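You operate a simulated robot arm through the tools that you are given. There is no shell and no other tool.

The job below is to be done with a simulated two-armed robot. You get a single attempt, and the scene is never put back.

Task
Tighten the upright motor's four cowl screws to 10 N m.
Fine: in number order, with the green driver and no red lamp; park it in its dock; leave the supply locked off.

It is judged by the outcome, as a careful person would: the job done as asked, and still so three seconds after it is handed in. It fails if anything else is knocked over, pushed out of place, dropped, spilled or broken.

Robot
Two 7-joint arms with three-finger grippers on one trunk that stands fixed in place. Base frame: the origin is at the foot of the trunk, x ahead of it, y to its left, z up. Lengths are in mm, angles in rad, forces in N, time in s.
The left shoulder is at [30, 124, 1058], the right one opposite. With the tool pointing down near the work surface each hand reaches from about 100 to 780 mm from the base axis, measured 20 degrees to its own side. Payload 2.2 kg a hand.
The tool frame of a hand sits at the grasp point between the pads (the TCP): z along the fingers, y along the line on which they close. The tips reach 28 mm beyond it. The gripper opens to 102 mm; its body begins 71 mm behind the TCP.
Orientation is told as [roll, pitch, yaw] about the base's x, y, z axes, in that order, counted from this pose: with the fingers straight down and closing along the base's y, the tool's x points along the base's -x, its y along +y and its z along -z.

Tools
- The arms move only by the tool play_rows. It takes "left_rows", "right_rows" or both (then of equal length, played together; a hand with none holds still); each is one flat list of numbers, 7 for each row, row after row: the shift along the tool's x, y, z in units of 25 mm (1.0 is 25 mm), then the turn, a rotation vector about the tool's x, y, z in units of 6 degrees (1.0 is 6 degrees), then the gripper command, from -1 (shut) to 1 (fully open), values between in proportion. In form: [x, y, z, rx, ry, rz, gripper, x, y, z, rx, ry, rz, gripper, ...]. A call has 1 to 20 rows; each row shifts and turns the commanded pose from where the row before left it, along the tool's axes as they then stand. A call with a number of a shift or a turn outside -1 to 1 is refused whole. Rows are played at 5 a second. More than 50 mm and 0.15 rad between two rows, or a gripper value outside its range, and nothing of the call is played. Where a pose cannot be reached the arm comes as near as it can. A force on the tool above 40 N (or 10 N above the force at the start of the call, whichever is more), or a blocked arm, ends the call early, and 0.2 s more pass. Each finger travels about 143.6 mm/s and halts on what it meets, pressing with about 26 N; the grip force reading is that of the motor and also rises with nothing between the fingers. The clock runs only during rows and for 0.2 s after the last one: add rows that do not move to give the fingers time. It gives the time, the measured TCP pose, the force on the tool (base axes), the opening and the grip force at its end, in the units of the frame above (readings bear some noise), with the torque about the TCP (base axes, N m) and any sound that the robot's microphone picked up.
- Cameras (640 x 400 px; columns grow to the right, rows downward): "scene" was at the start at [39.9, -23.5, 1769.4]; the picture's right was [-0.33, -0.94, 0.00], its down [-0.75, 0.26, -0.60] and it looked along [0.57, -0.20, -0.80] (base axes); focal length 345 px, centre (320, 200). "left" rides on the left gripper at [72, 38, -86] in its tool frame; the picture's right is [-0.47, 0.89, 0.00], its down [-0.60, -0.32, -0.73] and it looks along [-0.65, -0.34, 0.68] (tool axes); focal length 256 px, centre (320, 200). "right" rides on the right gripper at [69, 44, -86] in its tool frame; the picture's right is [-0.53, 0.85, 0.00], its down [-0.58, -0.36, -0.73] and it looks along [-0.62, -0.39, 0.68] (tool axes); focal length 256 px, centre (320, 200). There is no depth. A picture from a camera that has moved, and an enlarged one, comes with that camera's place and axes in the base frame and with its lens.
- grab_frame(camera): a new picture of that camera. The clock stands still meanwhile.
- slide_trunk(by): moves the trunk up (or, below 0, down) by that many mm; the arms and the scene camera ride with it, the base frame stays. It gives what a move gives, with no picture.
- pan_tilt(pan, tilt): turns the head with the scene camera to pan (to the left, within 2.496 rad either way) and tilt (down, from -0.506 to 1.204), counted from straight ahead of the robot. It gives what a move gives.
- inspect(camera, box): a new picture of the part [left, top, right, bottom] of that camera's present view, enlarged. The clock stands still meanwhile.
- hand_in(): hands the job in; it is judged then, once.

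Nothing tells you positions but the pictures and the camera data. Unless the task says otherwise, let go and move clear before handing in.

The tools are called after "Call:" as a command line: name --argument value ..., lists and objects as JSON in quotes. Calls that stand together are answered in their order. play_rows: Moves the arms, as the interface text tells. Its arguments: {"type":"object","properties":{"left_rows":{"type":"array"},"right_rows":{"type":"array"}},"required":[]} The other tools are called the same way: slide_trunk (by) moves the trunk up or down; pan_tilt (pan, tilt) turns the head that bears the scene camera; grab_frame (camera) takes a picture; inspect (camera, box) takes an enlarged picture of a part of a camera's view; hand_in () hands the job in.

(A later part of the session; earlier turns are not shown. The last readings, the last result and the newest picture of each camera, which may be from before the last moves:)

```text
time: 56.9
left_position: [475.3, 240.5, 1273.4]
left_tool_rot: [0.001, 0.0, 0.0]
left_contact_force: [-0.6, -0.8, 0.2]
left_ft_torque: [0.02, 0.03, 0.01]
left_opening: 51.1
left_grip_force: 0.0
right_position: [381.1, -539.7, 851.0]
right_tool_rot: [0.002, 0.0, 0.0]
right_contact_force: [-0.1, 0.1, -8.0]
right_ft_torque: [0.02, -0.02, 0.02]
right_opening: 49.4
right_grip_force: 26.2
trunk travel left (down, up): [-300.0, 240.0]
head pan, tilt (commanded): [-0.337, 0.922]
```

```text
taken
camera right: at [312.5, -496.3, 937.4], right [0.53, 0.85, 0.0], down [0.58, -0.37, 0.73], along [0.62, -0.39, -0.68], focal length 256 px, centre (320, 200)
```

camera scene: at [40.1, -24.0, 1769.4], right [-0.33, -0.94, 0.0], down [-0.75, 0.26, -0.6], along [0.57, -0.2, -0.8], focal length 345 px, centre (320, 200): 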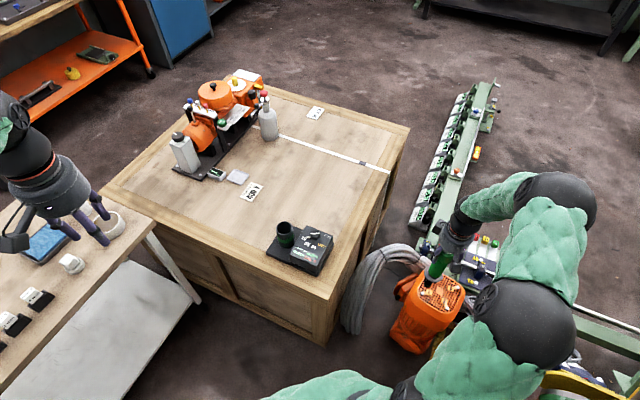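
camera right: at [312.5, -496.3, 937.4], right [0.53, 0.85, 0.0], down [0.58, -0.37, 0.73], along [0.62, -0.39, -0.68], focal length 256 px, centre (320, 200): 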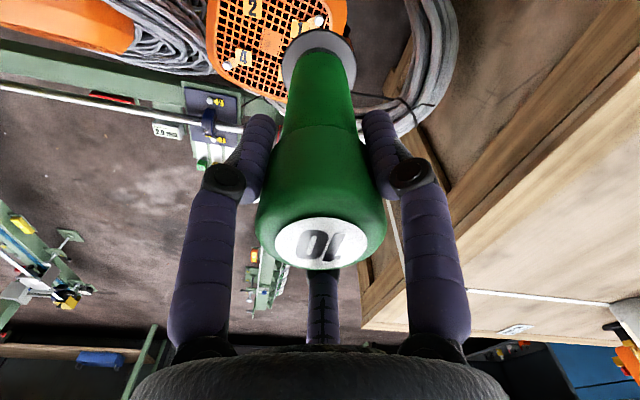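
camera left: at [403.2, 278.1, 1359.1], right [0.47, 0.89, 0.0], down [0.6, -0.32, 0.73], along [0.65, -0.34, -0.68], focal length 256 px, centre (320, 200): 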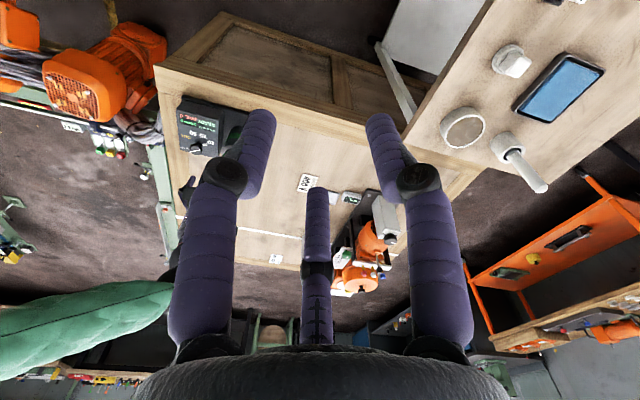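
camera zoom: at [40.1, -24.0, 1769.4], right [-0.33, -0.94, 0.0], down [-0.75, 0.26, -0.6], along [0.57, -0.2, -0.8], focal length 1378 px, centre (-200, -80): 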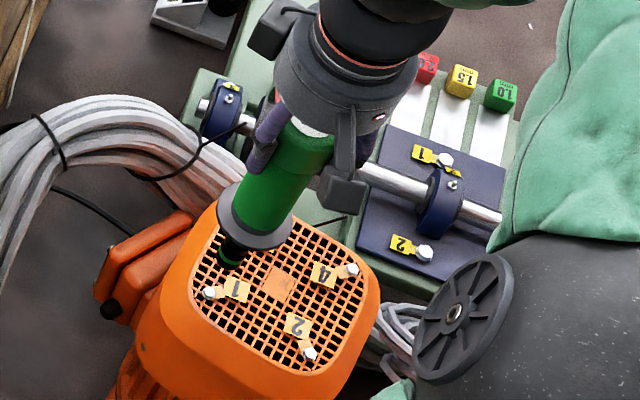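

The socket hangs about 65 mm above screw 1. I'll zoom tightly to compare the socket's axis with the screw.

Call:
inspect --camera "scene" --box '[430, 260, 480, 300]'

Call:
inspect --camera "scene" --box '[415, 240, 465, 280]'

Call:
inspect --camera "right" --box '[270, 0, 370, 80]'

```text
10.00 times, centred on (455, 280) of scene
camera zoom: at [40.1, -24.0, 1769.4], right [-0.33, -0.94, 0.0], down [-0.75, 0.26, -0.6], along [0.57, -0.2, -0.8], focal length 3446 px, centre (-1030, -600)
```

zoom: 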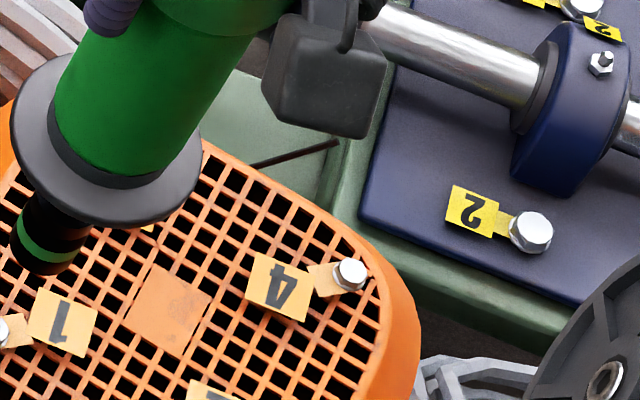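

```text
10.00 times, centred on (440, 260) of scene
camera zoom: at [40.1, -24.0, 1769.4], right [-0.33, -0.94, 0.0], down [-0.75, 0.26, -0.6], along [0.57, -0.2, -0.8], focal length 3446 px, centre (-880, -400)
```

zoom: 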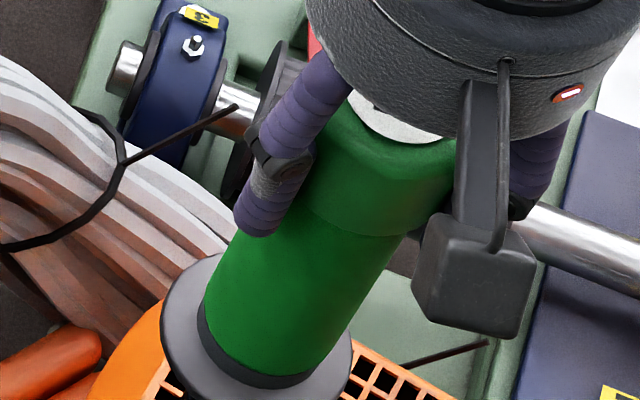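

```text
5.00 times, centred on (320, 40) of right
camera zoom: at [312.5, -496.3, 937.4], right [0.53, 0.85, 0.0], down [0.58, -0.37, 0.73], along [0.62, -0.39, -0.68], focal length 1280 px, centre (320, 1000)
```

zoom: 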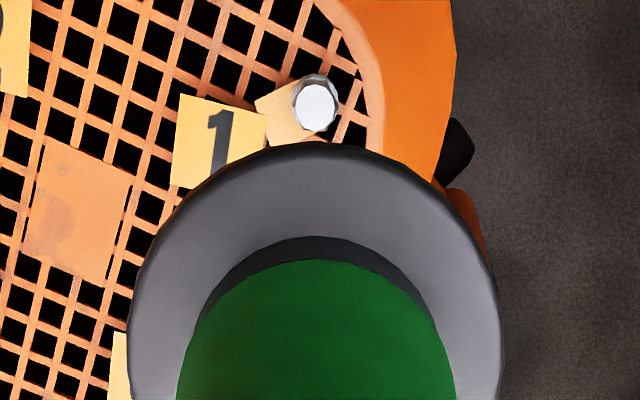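

The socket axis is within about 2 mm of screw 1. I'll lower 45 mm, leaving a small gap, and compare again.

Call:
play_rows --right_rows '[0, 0, 0.6, 0, 0, 0, -1, 0, 0, 0.6, 0, 0, 0, -1, 0, 0, 0.4, 0, 0, 0, -1, 0, 0, 0.2, 0, 0, 0, -1, 0, 0, 0, 0, 0, 0, -1]'

Call:
inspect --camera "scene" --box '[410, 255, 470, 305]'

Call:
inspect --camera "right" --box '[270, 0, 370, 80]'

Call:
inspect --camera "left" --box '[0, 30, 140, 150]'

```text
time: 58.1
left_position: [476.9, 241.5, 1272.0]
left_tool_rot: [0.0, -0.001, 0.001]
left_contact_force: [-0.3, -0.5, -0.1]
left_ft_torque: [-0.04, -0.01, -0.01]
left_opening: 51.2
left_grip_force: 0.1
right_position: [380.4, -540.0, 803.4]
right_tool_rot: [0.002, 0.0, -0.001]
right_contact_force: [-0.3, 0.1, -7.5]
right_ft_torque: [0.02, -0.02, 0.0]
right_opening: 49.5
right_grip_force: 26.1
trunk travel left (down, up): [-300.0, 240.0]
head pan, tilt (commanded): [-0.337, 0.922]
```

```text
8.00 times, centred on (440, 280) of scene
camera zoom: at [40.4, -24.1, 1769.4], right [-0.33, -0.94, 0.0], down [-0.75, 0.26, -0.6], along [0.57, -0.2, -0.8], focal length 2756 px, centre (-640, -440)
```

zoom: 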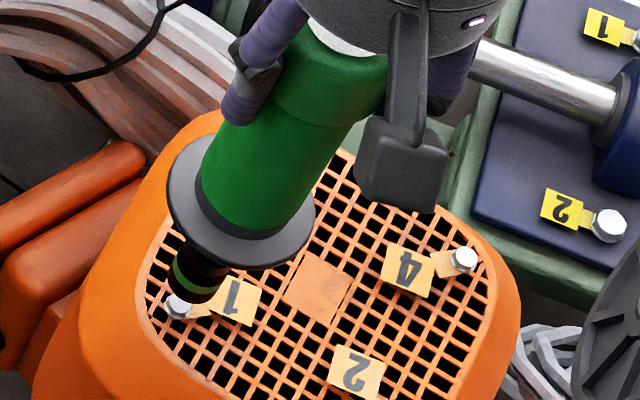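

```text
5.00 times, centred on (320, 40) of right
camera zoom: at [311.9, -496.3, 890.4], right [0.53, 0.85, 0.0], down [0.58, -0.37, 0.73], along [0.62, -0.39, -0.68], focal length 1280 px, centre (320, 1000)
```

zoom: 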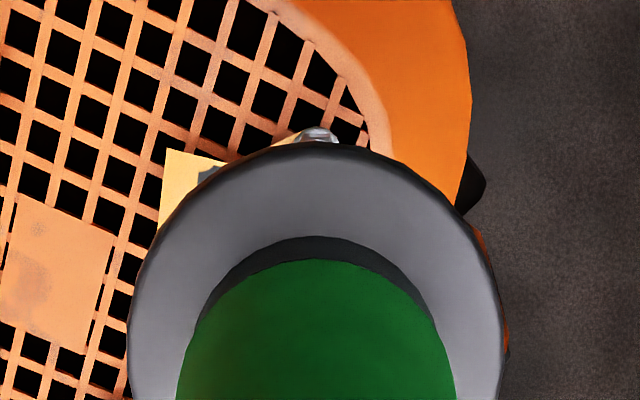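

```text
3.33 times, centred on (70, 90) of left
camera zoom: at [403.7, 277.5, 1359.1], right [0.47, 0.89, 0.0], down [0.6, -0.32, 0.73], along [0.65, -0.34, -0.68], focal length 853 px, centre (1153, 567)
```

zoom: 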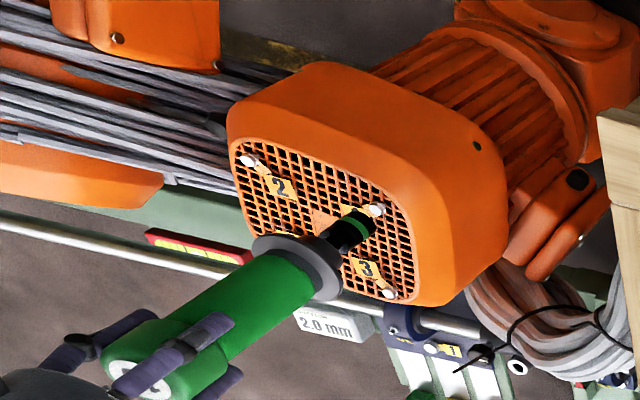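

The left camera also sees the socket and screw 1 from the side. I'll zoom with both to check the alignment.

Call:
inspect --camera "left" --box '[60, 70, 110, 110]'

Call:
inspect --camera "scene" --box '[415, 270, 445, 300]'

```text
10.00 times, centred on (85, 90) of left
camera zoom: at [403.7, 277.5, 1359.1], right [0.47, 0.89, 0.0], down [0.6, -0.32, 0.73], along [0.65, -0.34, -0.68], focal length 2560 px, centre (2670, 1300)
```

zoom: 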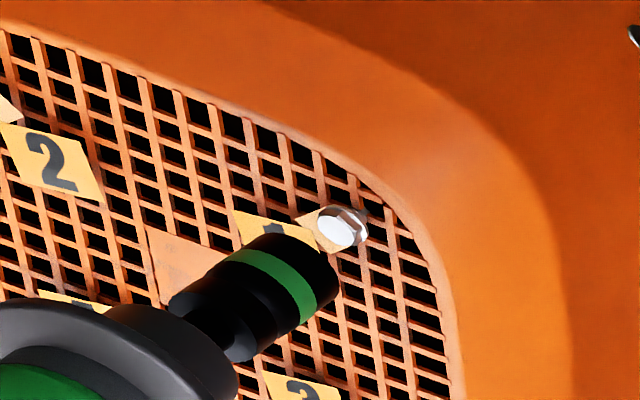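

```text
13.33 times, centred on (430, 285) of scene
camera zoom: at [40.4, -24.1, 1769.4], right [-0.33, -0.94, 0.0], down [-0.75, 0.26, -0.6], along [0.57, -0.2, -0.8], focal length 4594 px, centre (-1147, -933)
```

zoom: 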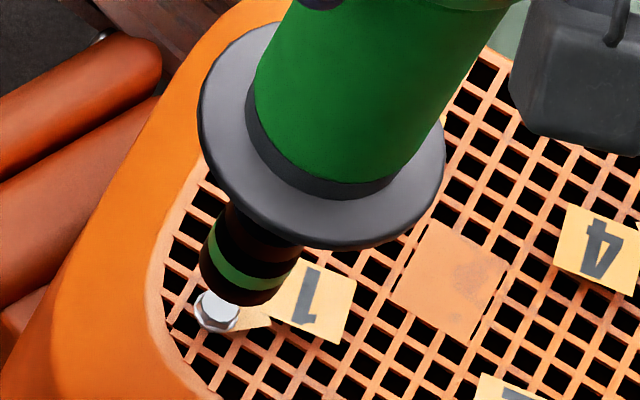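

Call:
inspect --camera "left" --box '[76, 84, 100, 108]'

Call:
inspect --camera "scene" --box '[420, 278, 440, 298]'

```text
16.00 times, centred on (88, 96) of left
camera zoom: at [403.7, 277.5, 1359.1], right [0.47, 0.89, 0.0], down [0.6, -0.32, 0.73], along [0.65, -0.34, -0.68], focal length 4096 px, centre (4032, 1864)
```

zoom: 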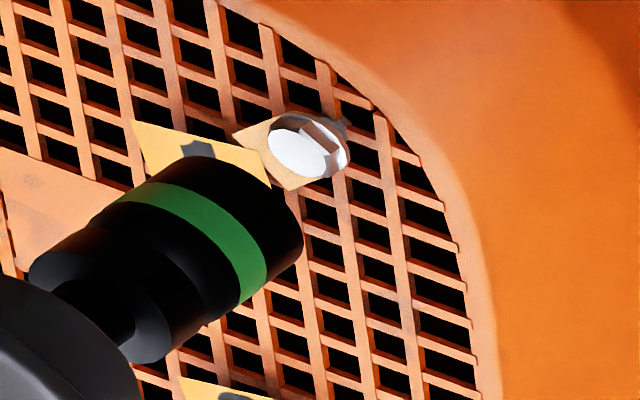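

```text
16.00 times, centred on (430, 288) of scene
camera zoom: at [40.4, -24.1, 1769.4], right [-0.33, -0.94, 0.0], down [-0.75, 0.26, -0.6], along [0.57, -0.2, -0.8], focal length 5513 px, centre (-1440, -1208)
```

zoom: 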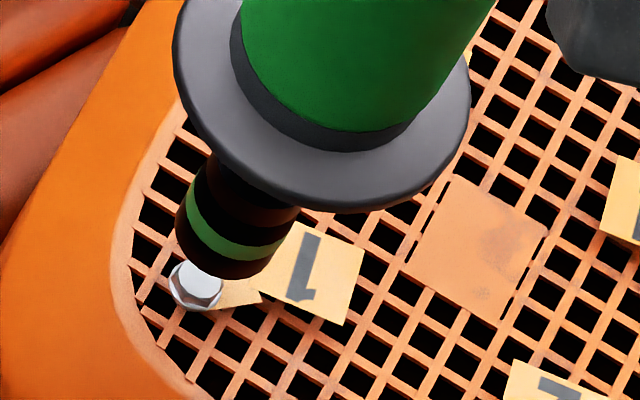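

Socket and screw agree within about 1–2 mm; the socket sits slightly to +x, -y and about 20 mm above the head. I'll correct by 1 mm and lower 13 mm.

Call:
play_rows --right_rows '[0.04, 0.03, 0.2, 0, 0, 0, -1, 0, 0, 0.32, 0, 0, 0, -1, 0, 0, 0, 0, 0, 0, -1]'

Call:
inspect --camera "left" --box '[76, 80, 104, 108]'

Call:
inspect --camera "scene" --box '[420, 278, 440, 298]'

Call:
inspect --camera "right" --box '[270, 0, 370, 80]'

```text
time: 58.9
left_position: [477.3, 241.0, 1272.8]
left_tool_rot: [0.0, 0.0, 0.001]
left_contact_force: [0.5, 0.8, -0.4]
left_ft_torque: [-0.03, 0.05, 0.0]
left_opening: 50.9
left_grip_force: 0.2
right_position: [379.5, -538.0, 791.2]
right_tool_rot: [0.003, -0.001, 0.0]
right_contact_force: [0.0, 0.3, -7.8]
right_ft_torque: [-0.01, -0.01, 0.03]
right_opening: 49.4
right_grip_force: 26.4
trunk travel left (down, up): [-300.0, 240.0]
head pan, tilt (commanded): [-0.337, 0.922]
```

```text
14.29 times, centred on (90, 94) of left
camera zoom: at [403.6, 277.7, 1359.1], right [0.47, 0.89, 0.0], down [0.6, -0.32, 0.73], along [0.65, -0.34, -0.68], focal length 3657 px, centre (3606, 1714)
```

zoom: 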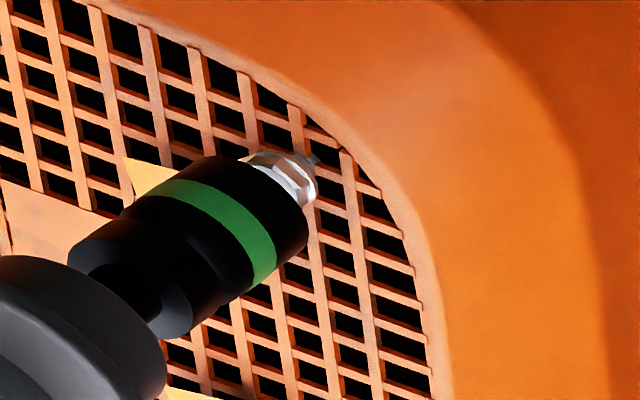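

```text
16.00 times, centred on (430, 288) of scene
camera zoom: at [40.3, -24.0, 1769.4], right [-0.33, -0.94, 0.0], down [-0.75, 0.26, -0.6], along [0.57, -0.2, -0.8], focal length 5513 px, centre (-1440, -1208)
```

zoom: 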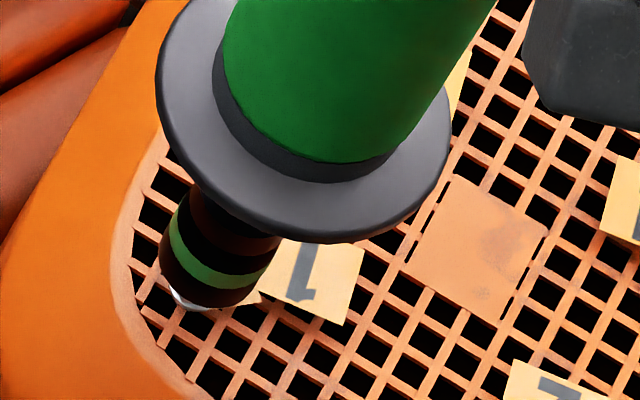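

```text
5.00 times, centred on (320, 40) of right
camera zoom: at [310.7, -494.5, 878.5], right [0.53, 0.85, 0.0], down [0.58, -0.37, 0.73], along [0.62, -0.39, -0.68], focal length 1280 px, centre (320, 1000)
```

zoom: 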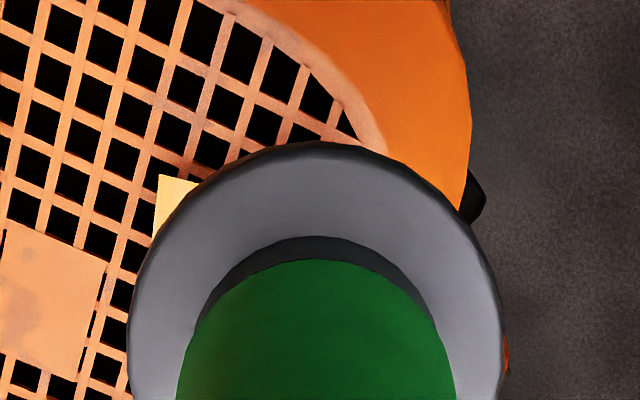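

The screw head is nearly under the socket; remaining offset ≈1 mm in +x. I'll correct it and lower a few millimetres at a time watching the force.

Call:
play_rows --right_rows '[0.044, 0, 0.1, 0, 0, 0, -1, 0, 0, 0.1, 0, 0, 0, -1, 0, 0, 0, 0, 0, 0, -1]'

Call:
inspect --camera "left" --box '[76, 80, 104, 108]'

Call:
inspect --camera "scene" --box '[420, 278, 440, 298]'

```text
time: 59.7
left_position: [476.1, 241.3, 1273.8]
left_tool_rot: [-0.001, 0.001, -0.001]
left_contact_force: [-0.1, 0.1, 0.4]
left_ft_torque: [0.03, 0.01, -0.01]
left_opening: 51.0
left_grip_force: 0.0
right_position: [378.7, -539.0, 787.5]
right_tool_rot: [0.002, 0.001, 0.0]
right_contact_force: [0.3, 0.3, -7.7]
right_ft_torque: [0.0, 0.0, -0.02]
right_opening: 49.4
right_grip_force: 26.0
trunk travel left (down, up): [-300.0, 240.0]
head pan, tilt (commanded): [-0.337, 0.922]
```

```text
14.29 times, centred on (90, 94) of left
camera zoom: at [403.6, 277.5, 1359.1], right [0.47, 0.89, 0.0], down [0.6, -0.32, 0.73], along [0.65, -0.34, -0.68], focal length 3657 px, centre (3606, 1714)
```

zoom: 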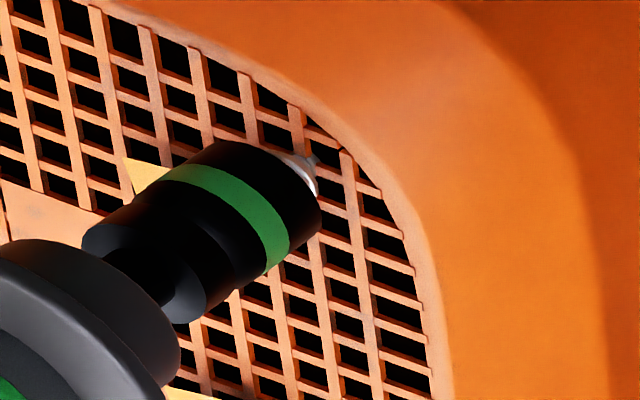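

```text
16.00 times, centred on (430, 288) of scene
camera zoom: at [40.3, -24.2, 1769.4], right [-0.33, -0.94, 0.0], down [-0.75, 0.26, -0.6], along [0.57, -0.2, -0.8], focal length 5513 px, centre (-1440, -1208)
```

zoom: 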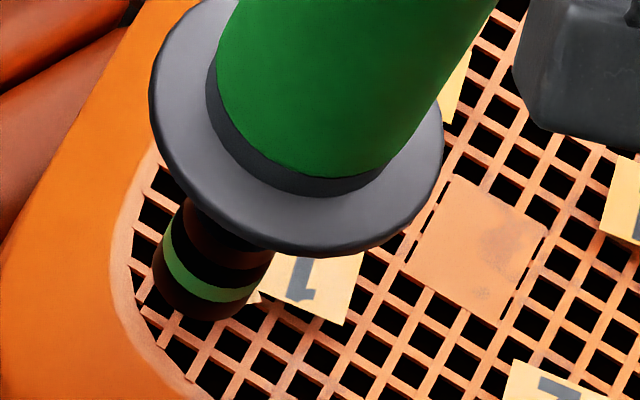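

Both views now show the socket centred over screw 1. I'll lower gently in small steps to seat it.

Call:
play_rows --right_rows '[0, 0, 0.1, 0, 0, 0, -1, 0, 0, 0.1, 0, 0, 0, -1, 0, 0, 0, 0, 0, 0, -1]'

Call:
inspect --camera "left" --box '[76, 80, 104, 108]'

```text
time: 60.5
left_position: [475.9, 241.2, 1272.9]
left_tool_rot: [0.0, -0.001, -0.001]
left_contact_force: [-1.2, -0.3, -0.2]
left_ft_torque: [-0.02, 0.01, 0.02]
left_opening: 51.0
left_grip_force: 0.1
right_position: [378.5, -538.9, 782.3]
right_tool_rot: [0.002, 0.002, 0.0]
right_contact_force: [-0.1, 0.3, -7.1]
right_ft_torque: [-0.01, 0.03, -0.02]
right_opening: 49.5
right_grip_force: 25.7
trunk travel left (down, up): [-300.0, 240.0]
head pan, tilt (commanded): [-0.337, 0.922]
```

```text
14.29 times, centred on (90, 94) of left
camera zoom: at [403.6, 277.5, 1359.1], right [0.47, 0.89, 0.0], down [0.6, -0.32, 0.73], along [0.65, -0.34, -0.68], focal length 3657 px, centre (3606, 1714)
```

zoom: 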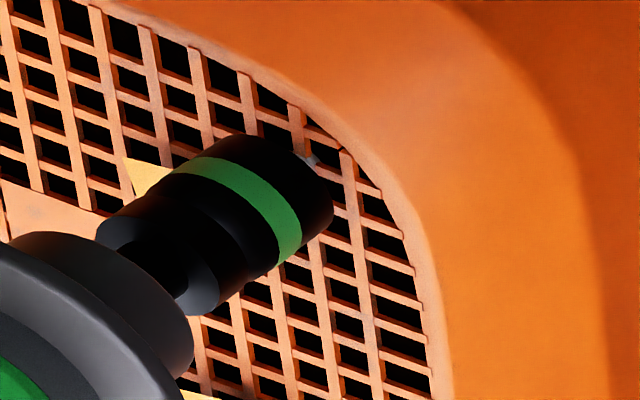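

Call:
play_rows --right_rows '[0, 0, 0.08, 0, 0, 0, -1, 0, 0, 0.08, 0, 0, 0, -1, 0, 0, 0, 0, 0, 0, -1]'

Call:
inspect --camera "left" --box '[76, 80, 104, 108]'

Call:
inspect --camera "scene" --box '[420, 278, 440, 298]'

```text
time: 61.3
left_position: [474.7, 242.8, 1272.8]
left_tool_rot: [-0.001, 0.001, 0.002]
left_contact_force: [-0.8, 1.1, 0.4]
left_ft_torque: [-0.01, 0.02, -0.03]
left_opening: 51.1
left_grip_force: 0.1
right_position: [378.2, -538.0, 777.8]
right_tool_rot: [0.001, 0.001, 0.0]
right_contact_force: [1.2, 1.8, -2.8]
right_ft_torque: [0.47, -0.21, -0.03]
right_opening: 49.5
right_grip_force: 26.0
trunk travel left (down, up): [-300.0, 240.0]
head pan, tilt (commanded): [-0.337, 0.922]
```

```text
14.29 times, centred on (90, 94) of left
camera zoom: at [403.5, 277.9, 1359.1], right [0.47, 0.89, 0.0], down [0.6, -0.32, 0.73], along [0.65, -0.34, -0.68], focal length 3657 px, centre (3606, 1714)
```

zoom: 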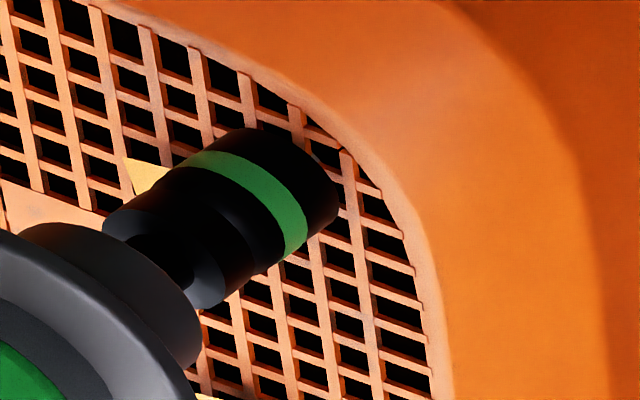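

```text
16.00 times, centred on (430, 288) of scene
camera zoom: at [40.2, -23.7, 1769.4], right [-0.33, -0.94, 0.0], down [-0.75, 0.26, -0.6], along [0.57, -0.2, -0.8], focal length 5513 px, centre (-1440, -1208)
```

zoom: 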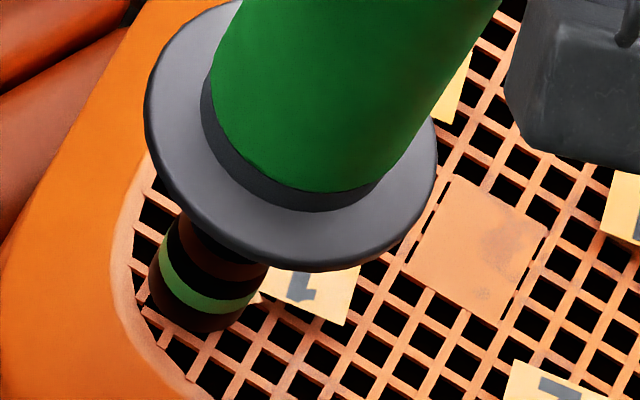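

Light contact now (about 5 N), with a small side push at the tip toward +x,+y. I'll ease sideways half a millimetre to relieve it and read again.

Call:
play_rows --right_rows '[-0.02, 0.025, 0, 0, 0, 0, -1, 0, 0, 0, 0, 0, 0, -1]'

```text
time: 61.9
left_position: [475.3, 241.9, 1272.1]
left_tool_rot: [0.0, -0.001, 0.0]
left_contact_force: [0.0, -0.1, 0.3]
left_ft_torque: [0.0, 0.01, 0.01]
left_opening: 51.0
left_grip_force: 0.0
right_position: [378.4, -537.9, 778.5]
right_tool_rot: [0.002, 0.0, -0.004]
right_contact_force: [-1.1, 1.9, -2.6]
right_ft_torque: [0.35, 0.04, 0.0]
right_opening: 49.3
right_grip_force: 25.8
trunk travel left (down, up): [-300.0, 240.0]
head pan, tilt (commanded): [-0.337, 0.922]
```

Call:
play_rows --right_rows '[0, 0.01, 0.06, 0, 0, 0, -1, 0, 0, 0, 0, 0, 0, -1]'

Call:
inspect --camera "left" --box '[76, 80, 104, 108]'

Call:
inspect --camera "scene" --box '[270, 215, 340, 275]'

```text
time: 62.5
left_position: [475.0, 239.9, 1272.8]
left_tool_rot: [0.0, 0.0, 0.001]
left_contact_force: [0.2, 1.3, 0.2]
left_ft_torque: [-0.02, -0.01, 0.0]
left_opening: 51.0
left_grip_force: 0.1
right_position: [378.7, -538.4, 777.0]
right_tool_rot: [0.0, -0.001, 0.001]
right_contact_force: [-0.5, -0.6, 0.2]
right_ft_torque: [-0.06, 0.15, -0.03]
right_opening: 49.3
right_grip_force: 26.3
trunk travel left (down, up): [-300.0, 240.0]
head pan, tilt (commanded): [-0.337, 0.922]
```

```text
14.29 times, centred on (90, 94) of left
camera zoom: at [403.2, 277.9, 1359.1], right [0.47, 0.89, 0.0], down [0.6, -0.32, 0.73], along [0.65, -0.34, -0.68], focal length 3657 px, centre (3606, 1714)
```

zoom: 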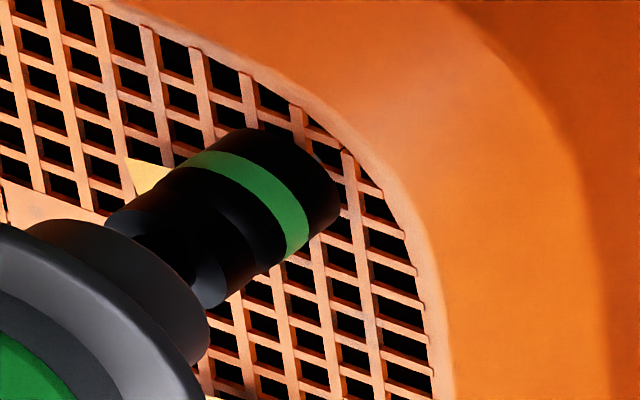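

```text
6.67 times, centred on (305, 245) of scene
camera zoom: at [39.8, -23.5, 1769.4], right [-0.33, -0.94, 0.0], down [-0.75, 0.26, -0.6], along [0.57, -0.2, -0.8], focal length 2297 px, centre (420, -100)
```

zoom: 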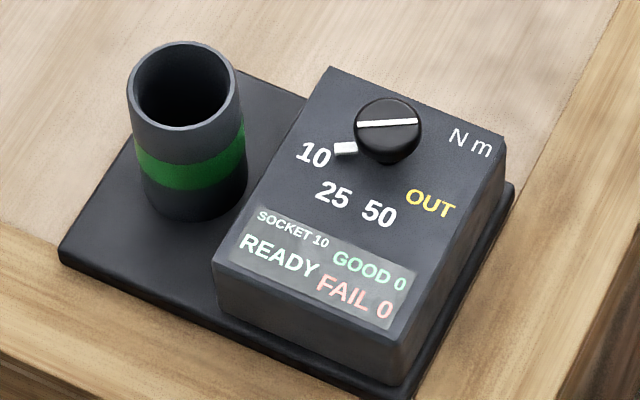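

The socket is seated with no side load (about 8 N down). I'll press a little further and watch the display and sound.

Call:
play_rows --right_rows '[0, 0, 0.08, 0, 0, 0, -1, 0, 0, 0, 0, 0, 0, -1]'

Call:
inspect --camera "scene" --box '[270, 215, 340, 275]'

Call:
inspect --camera "left" --box '[76, 80, 104, 108]'

```text
time: 63.1
left_position: [475.7, 240.9, 1272.7]
left_tool_rot: [0.0, 0.0, 0.0]
left_contact_force: [0.1, -0.8, 0.0]
left_ft_torque: [-0.01, -0.01, -0.06]
left_opening: 51.2
left_grip_force: 0.0
right_position: [378.9, -538.0, 773.4]
right_tool_rot: [0.001, -0.003, 0.001]
right_contact_force: [-0.1, -2.9, 1.0]
right_ft_torque: [-0.52, 0.07, 0.01]
right_opening: 49.5
right_grip_force: 25.6
trunk travel left (down, up): [-300.0, 240.0]
head pan, tilt (commanded): [-0.337, 0.922]
```

```text
6.67 times, centred on (305, 245) of scene
camera zoom: at [39.8, -23.7, 1769.4], right [-0.33, -0.94, 0.0], down [-0.75, 0.26, -0.6], along [0.57, -0.2, -0.8], focal length 2297 px, centre (420, -100)
```

zoom: 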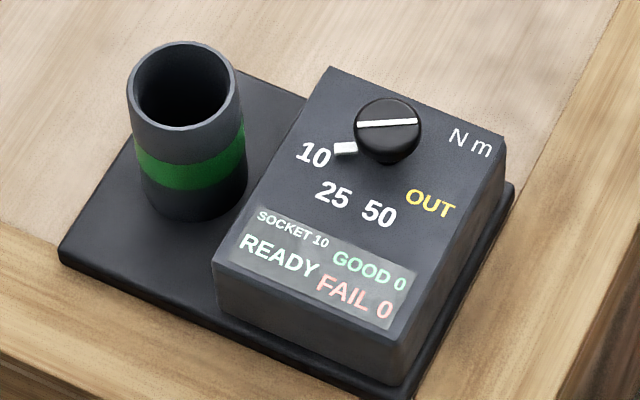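

```text
14.29 times, centred on (90, 94) of left
camera zoom: at [403.2, 277.8, 1359.1], right [0.47, 0.89, 0.0], down [0.6, -0.32, 0.73], along [0.65, -0.34, -0.68], focal length 3657 px, centre (3606, 1714)
```

zoom: 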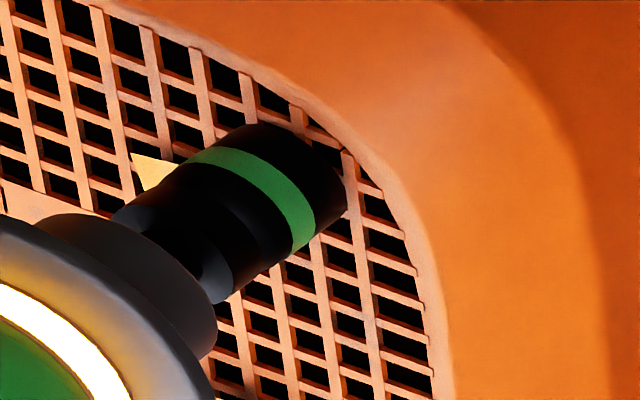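

A white ring lamp has lit on the driver's collar: it has started. I'll hold still and watch.

Call:
play_rows --right_rows '[0, 0, 0, 0, 0, 0, -1, 0, 0, 0, 0, 0, 0, -1, 0, 0, 0, 0, 0, 0, -1]'

Call:
inspect --camera "scene" --box '[270, 215, 340, 275]'

Call:
inspect --camera "left" --box '[70, 80, 110, 120]'

Call:
inspect --camera "scene" --box '[410, 260, 460, 305]'

```text
time: 63.9
left_position: [475.5, 241.1, 1273.3]
left_tool_rot: [0.0, 0.001, -0.002]
left_contact_force: [-0.5, 0.6, 1.3]
left_ft_torque: [-0.01, 0.0, 0.02]
left_opening: 50.8
left_grip_force: 0.1
right_position: [378.2, -538.0, 773.6]
right_tool_rot: [0.001, -0.001, -0.001]
right_contact_force: [1.5, -3.0, -1.6]
right_ft_torque: [-0.48, -0.25, 0.0]
right_opening: 49.5
right_grip_force: 26.4
trunk travel left (down, up): [-300.0, 240.0]
head pan, tilt (commanded): [-0.337, 0.922]
```

```text
6.67 times, centred on (305, 245) of scene
camera zoom: at [40.1, -23.8, 1769.4], right [-0.33, -0.94, 0.0], down [-0.75, 0.26, -0.6], along [0.57, -0.2, -0.8], focal length 2297 px, centre (420, -100)
```

zoom: 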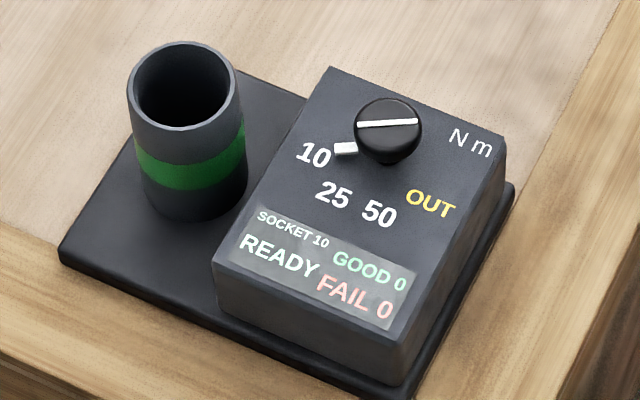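

```text
10.00 times, centred on (90, 100) of left
camera zoom: at [403.4, 277.8, 1359.1], right [0.47, 0.89, 0.0], down [0.6, -0.32, 0.73], along [0.65, -0.34, -0.68], focal length 2560 px, centre (2620, 1200)
```

zoom: 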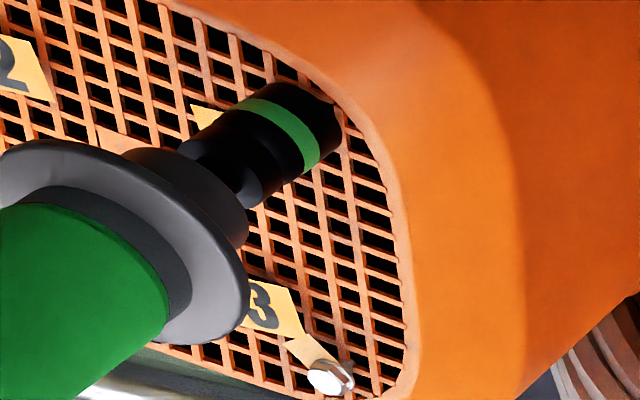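

```text
8.89 times, centred on (435, 282) of scene
camera zoom: at [40.1, -23.8, 1769.4], right [-0.33, -0.94, 0.0], down [-0.75, 0.26, -0.6], along [0.57, -0.2, -0.8], focal length 3063 px, centre (-702, -533)
```

zoom: 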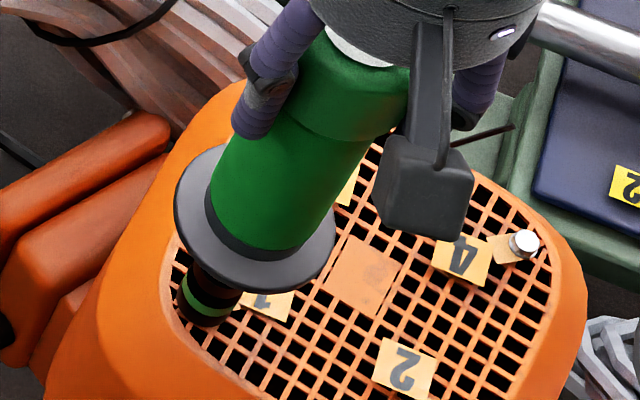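

The lamp went out again after a brief flash and the counters are still zero; contact eased to about 6 N. I'll check that the driver hasn't slipped in the grip before pressing further.

Call:
grab_frame --camera "right"

Call:
inspect --camera "scene" --box '[425, 240, 465, 275]'

```text
taken
camera right: at [309.5, -493.7, 860.6], right [0.53, 0.85, 0.0], down [0.58, -0.37, 0.73], along [0.62, -0.39, -0.68], focal length 256 px, centre (320, 200)
```

right: 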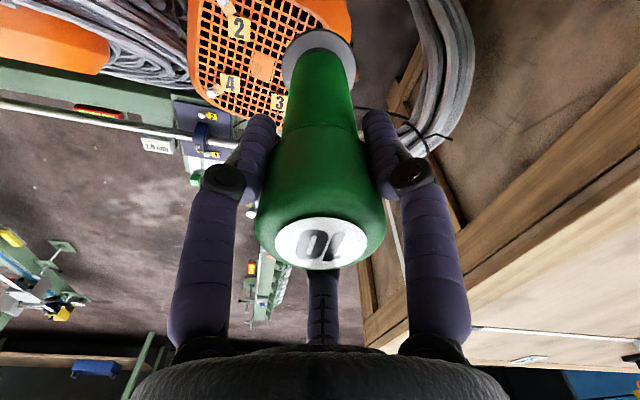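

```text
11.43 times, centred on (445, 258) of scene
camera zoom: at [40.1, -23.8, 1769.4], right [-0.33, -0.94, 0.0], down [-0.75, 0.26, -0.6], along [0.57, -0.2, -0.8], focal length 3938 px, centre (-1109, -457)
```

zoom: 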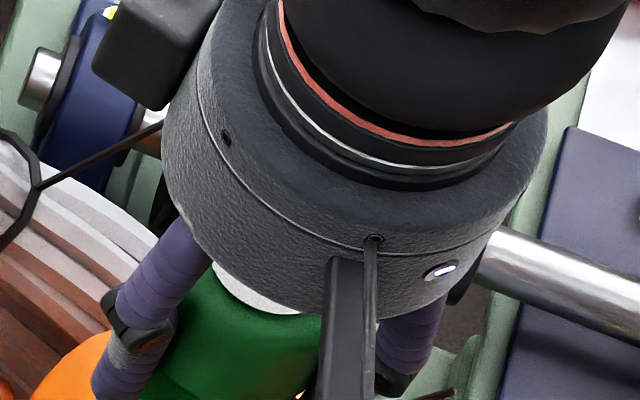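

No slip; the nose is spring-loaded, so more travel is needed. I'll press 2.5 mm further and look.

Call:
play_rows --right_rows '[0, 0, 0.1, 0, 0, 0, -1]'

Call:
inspect --camera "left" --box '[70, 80, 110, 120]'

Call:
inspect --camera "scene" --box '[270, 215, 340, 275]'

```text
time: 64.3
left_position: [475.3, 240.8, 1273.3]
left_tool_rot: [0.0, 0.0, 0.0]
left_contact_force: [0.0, -0.3, 0.2]
left_ft_torque: [0.01, -0.03, -0.02]
left_opening: 51.0
left_grip_force: 0.0
right_position: [378.6, -537.3, 770.5]
right_tool_rot: [0.002, 0.001, -0.001]
right_contact_force: [-1.1, -1.6, 1.0]
right_ft_torque: [-0.46, 0.24, 0.21]
right_opening: 49.2
right_grip_force: 26.0
trunk travel left (down, up): [-300.0, 240.0]
head pan, tilt (commanded): [-0.337, 0.922]
```

```text
10.00 times, centred on (90, 100) of left
camera zoom: at [403.2, 277.9, 1359.2], right [0.47, 0.89, 0.0], down [0.6, -0.32, 0.73], along [0.65, -0.34, -0.68], focal length 2560 px, centre (2620, 1200)
```

zoom: 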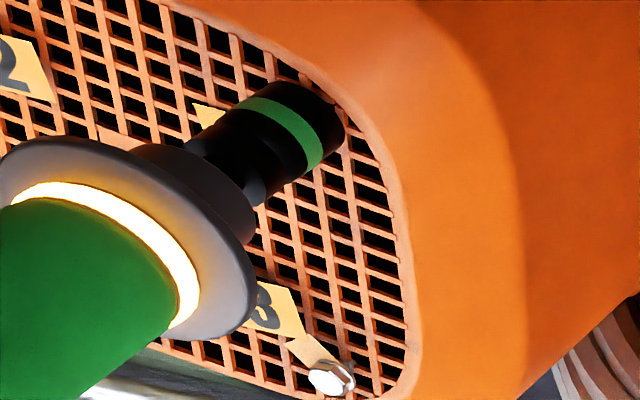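

```text
6.67 times, centred on (305, 245) of scene
camera zoom: at [39.7, -23.6, 1769.4], right [-0.33, -0.94, 0.0], down [-0.75, 0.26, -0.6], along [0.57, -0.2, -0.8], focal length 2297 px, centre (420, -100)
```

zoom: 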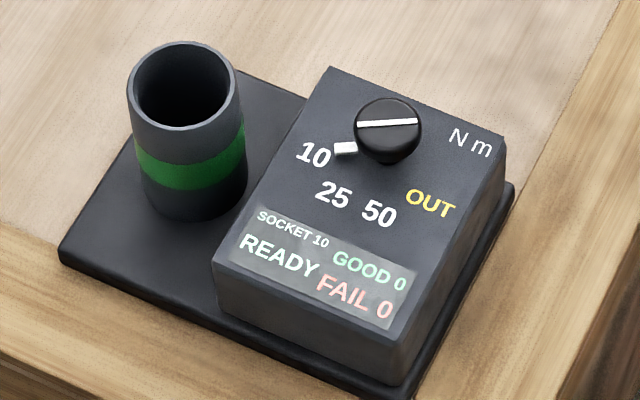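

The lamp glows amber while it runs and a turning torque shows, stopping as the screw sinks away. I'll follow it down steadily with more pressure.

Call:
play_rows --right_rows '[0, 0, 0.06, 0, 0, 0, -1, 0, 0, 0.06, 0, 0, 0, -1, 0, 0, 0.04, 0, 0, 0, -1]'

Call:
inspect --camera "left" --box '[70, 80, 110, 120]'

Call:
inspect --camera "scene" --box '[270, 215, 340, 275]'

```text
time: 65.1
left_position: [475.4, 241.6, 1273.3]
left_tool_rot: [-0.002, 0.0, 0.002]
left_contact_force: [0.1, 0.1, -0.9]
left_ft_torque: [0.01, 0.0, -0.01]
left_opening: 50.9
left_grip_force: 0.0
right_position: [378.7, -537.8, 767.5]
right_tool_rot: [0.0, -0.001, 0.0]
right_contact_force: [-0.3, 1.4, 6.8]
right_ft_torque: [0.29, 0.24, 0.18]
right_opening: 49.2
right_grip_force: 26.1
trunk travel left (down, up): [-300.0, 240.0]
head pan, tilt (commanded): [-0.337, 0.922]
```

```text
10.00 times, centred on (90, 100) of left
camera zoom: at [402.8, 278.7, 1359.2], right [0.47, 0.89, 0.0], down [0.6, -0.32, 0.73], along [0.65, -0.34, -0.68], focal length 2560 px, centre (2620, 1200)
```

zoom: 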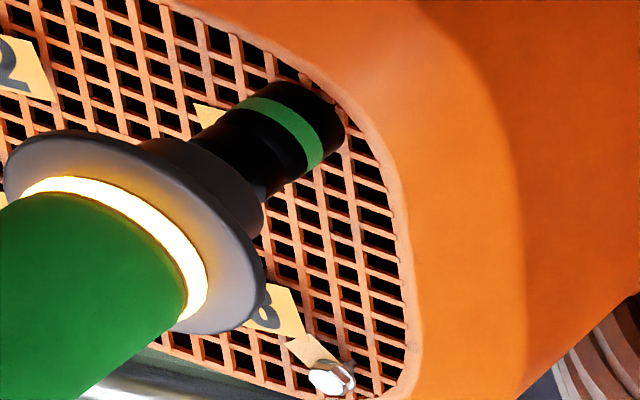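

```text
6.67 times, centred on (305, 245) of scene
camera zoom: at [39.3, -22.7, 1769.5], right [-0.33, -0.94, 0.0], down [-0.75, 0.26, -0.6], along [0.57, -0.2, -0.8], focal length 2297 px, centre (420, -100)
```

zoom: 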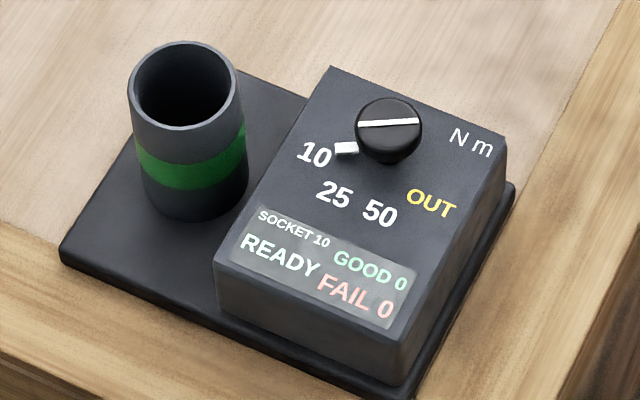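

The lamp stays on with about 15 N of push. I'll hold and let it run.

Call:
play_rows --right_rows '[0, 0, 0, 0, 0, 0, -1, 0, 0, 0, 0, 0, 0, -1, 0, 0, 0, 0, 0, 0, -1]'

Call:
inspect --camera "left" --box '[70, 80, 110, 120]'

Call:
inspect --camera "scene" --box '[270, 215, 340, 275]'

```text
time: 65.9
left_position: [475.1, 242.2, 1272.7]
left_tool_rot: [0.0, 0.0, 0.001]
left_contact_force: [0.4, 0.3, -0.6]
left_ft_torque: [-0.02, -0.04, 0.0]
left_opening: 51.0
left_grip_force: 0.0
right_position: [377.9, -536.6, 767.3]
right_tool_rot: [0.001, 0.0, 0.0]
right_contact_force: [-1.1, 2.0, 7.0]
right_ft_torque: [0.39, 0.19, 0.03]
right_opening: 49.2
right_grip_force: 25.5
trunk travel left (down, up): [-300.0, 240.0]
head pan, tilt (commanded): [-0.337, 0.922]
```

```text
10.00 times, centred on (90, 100) of left
camera zoom: at [402.9, 278.6, 1359.1], right [0.47, 0.89, 0.0], down [0.6, -0.32, 0.73], along [0.65, -0.34, -0.68], focal length 2560 px, centre (2620, 1200)
```

zoom: 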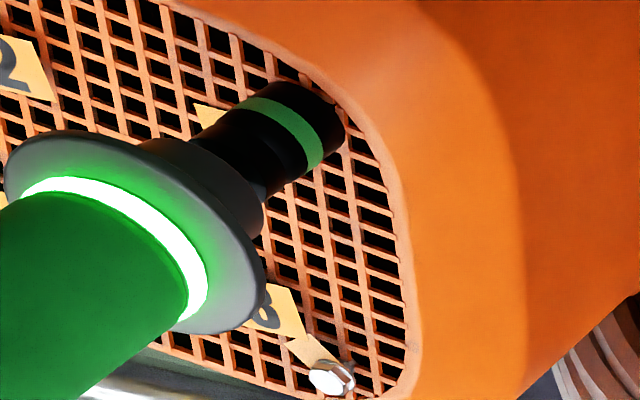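

```text
6.67 times, centred on (305, 245) of scene
camera zoom: at [39.3, -22.7, 1769.5], right [-0.33, -0.94, 0.0], down [-0.75, 0.26, -0.6], along [0.57, -0.2, -0.8], focal length 2297 px, centre (420, -100)
```

zoom: 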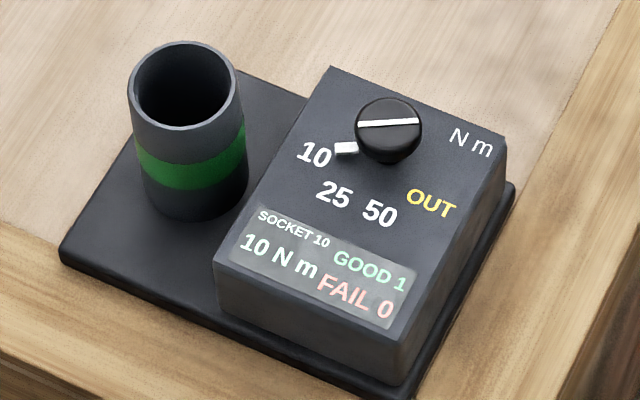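

Green lamp, display "10 N m – GOOD 1 – FAIL 0": screw 1 is done. I'll lift straight off and move over screw 2 (offset about (-79, -57.5)).

Call:
play_rows --right_rows '[0, 0, -0.2, 0, 0, 0, -1, 0, 0, -0.4, 0, 0, 0, -1, 0, 0, -0.6, 0, 0, 0, -1, 0, 0, -0.6, 0, 0, 0, -1, 0, 0, -0.2, 0, 0, 0, -1, 0, 0, 0, 0, 0, 0, -1]'

Call:
inspect --camera "scene" --box '[270, 215, 340, 275]'

Call:
inspect --camera "left" --box '[60, 70, 110, 110]'

Call:
inspect --camera "scene" --box '[410, 255, 480, 310]'

```text
time: 67.3
left_position: [476.8, 241.4, 1272.1]
left_tool_rot: [-0.001, 0.0, -0.001]
left_contact_force: [0.5, 0.1, 0.2]
left_ft_torque: [0.0, 0.03, -0.02]
left_opening: 51.2
left_grip_force: 0.1
right_position: [379.6, -538.5, 818.8]
right_tool_rot: [0.002, 0.001, -0.001]
right_contact_force: [-0.9, -0.7, -7.7]
right_ft_torque: [0.01, 0.0, -0.01]
right_opening: 49.4
right_grip_force: 25.1
trunk travel left (down, up): [-300.0, 240.0]
head pan, tilt (commanded): [-0.337, 0.922]
```

```text
6.67 times, centred on (305, 245) of scene
camera zoom: at [40.4, -24.2, 1769.4], right [-0.33, -0.94, 0.0], down [-0.75, 0.26, -0.6], along [0.57, -0.2, -0.8], focal length 2297 px, centre (420, -100)
```

zoom: 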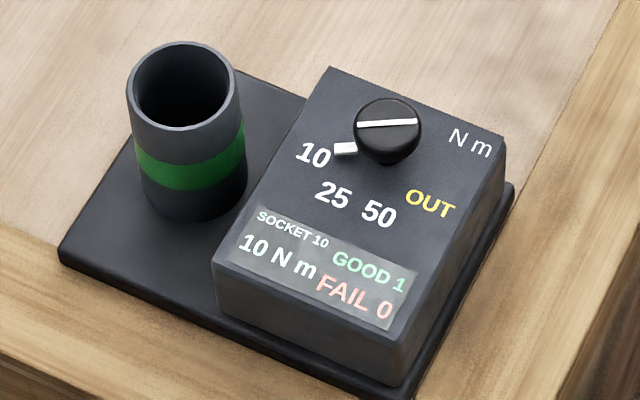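

```text
10.00 times, centred on (85, 90) of left
camera zoom: at [403.7, 277.4, 1359.1], right [0.47, 0.89, 0.0], down [0.6, -0.32, 0.73], along [0.65, -0.34, -0.68], focal length 2560 px, centre (2670, 1300)
```

zoom: 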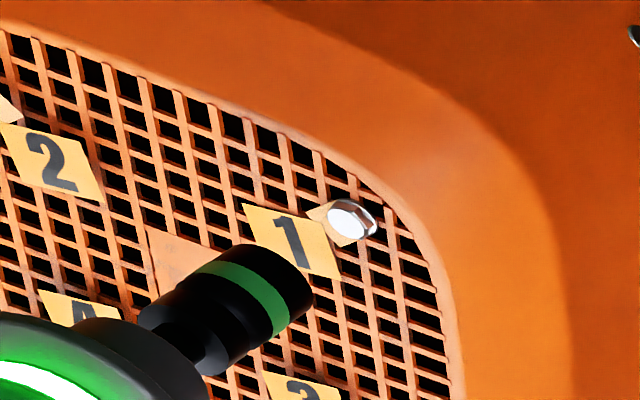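

```text
7.27 times, centred on (445, 282) of scene
camera zoom: at [40.4, -24.2, 1769.4], right [-0.33, -0.94, 0.0], down [-0.75, 0.26, -0.6], along [0.57, -0.2, -0.8], focal length 2506 px, centre (-589, -400)
```

zoom: 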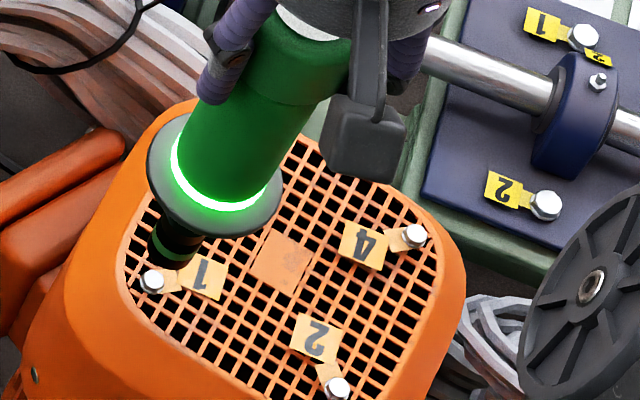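

Screw 1 sank home. Now over to screw 2.

Call:
play_rows --right_rows '[0.5, -0.36, 0, 0, 0, 0, -1, 0.8, -0.58, 0, 0, 0, 0, -1, 0.8, -0.58, 0, 0, 0, 0, -1, 0.6, -0.44, 0, 0, 0, 0, -1, 0.476, -0.344, 0, 0, 0, 0, -1, 0, 0, 0, 0, 0, 0, -1]'

Call:
inspect --camera "left" --box '[50, 70, 90, 110]'

Call:
inspect --camera "scene" --box '[430, 270, 480, 320]'

Call:
inspect --camera "right" --box '[270, 0, 370, 80]'

```text
time: 68.7
left_position: [475.9, 241.4, 1273.2]
left_tool_rot: [0.0, -0.001, -0.001]
left_contact_force: [-0.3, -0.5, -0.7]
left_ft_torque: [0.01, -0.02, -0.01]
left_opening: 51.0
left_grip_force: 0.1
right_position: [299.6, -596.5, 818.0]
right_tool_rot: [0.002, 0.0, 0.0]
right_contact_force: [0.8, -0.7, -7.6]
right_ft_torque: [0.05, -0.02, -0.02]
right_opening: 49.3
right_grip_force: 26.6
trunk travel left (down, up): [-300.0, 240.0]
head pan, tilt (commanded): [-0.337, 0.922]
```

```text
10.00 times, centred on (70, 90) of left
camera zoom: at [403.8, 277.6, 1359.0], right [0.47, 0.89, 0.0], down [0.6, -0.32, 0.73], along [0.65, -0.34, -0.68], focal length 2560 px, centre (2820, 1300)
```

zoom: 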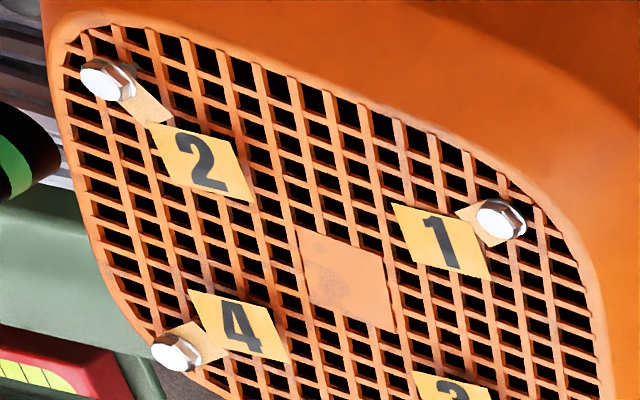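

```text
8.00 times, centred on (455, 295) of scene
camera zoom: at [40.5, -24.1, 1769.4], right [-0.33, -0.94, 0.0], down [-0.75, 0.26, -0.6], along [0.57, -0.2, -0.8], focal length 2756 px, centre (-760, -560)
```

zoom: 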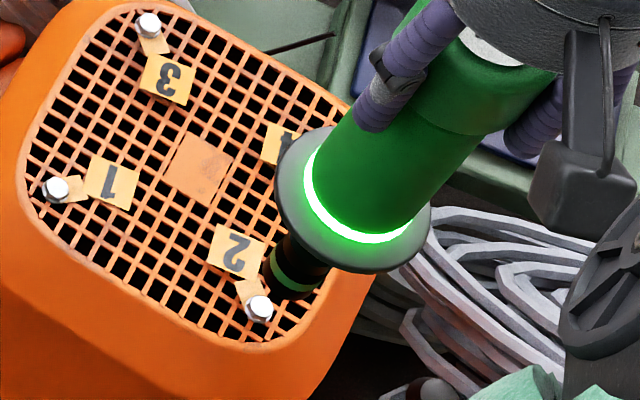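

```text
5.00 times, centred on (320, 40) of right
camera zoom: at [230.9, -552.4, 904.4], right [0.53, 0.85, 0.0], down [0.58, -0.37, 0.73], along [0.62, -0.39, -0.68], focal length 1280 px, centre (320, 1000)
```

zoom: 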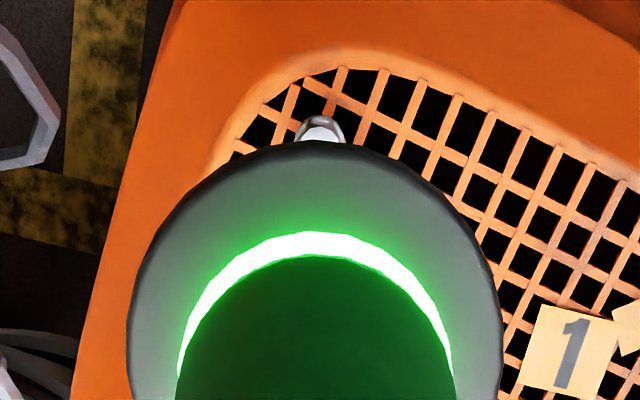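

Screw 2 lies about 1 mm to +x,+y of the socket's axis by the right and scene views. I'll check the left view too.

Call:
inspect --camera "left" --box '[36, 70, 66, 100]'

Call:
inspect --camera "scene" --box '[450, 295, 475, 320]'

```text
13.33 times, centred on (51, 85) of left
camera zoom: at [403.8, 277.6, 1359.0], right [0.47, 0.89, 0.0], down [0.6, -0.32, 0.73], along [0.65, -0.34, -0.68], focal length 3413 px, centre (3907, 1733)
```

zoom: 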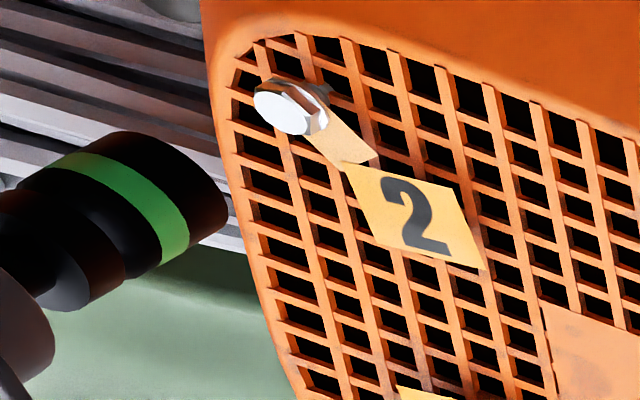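

```text
16.00 times, centred on (462, 308) of scene
camera zoom: at [40.5, -24.1, 1769.4], right [-0.33, -0.94, 0.0], down [-0.75, 0.26, -0.6], along [0.57, -0.2, -0.8], focal length 5513 px, centre (-1960, -1520)
```

zoom: 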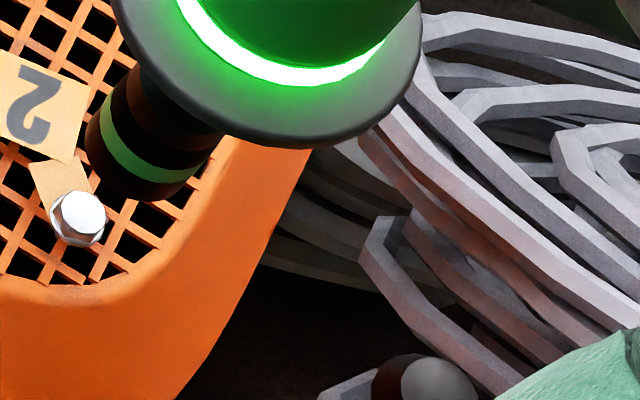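

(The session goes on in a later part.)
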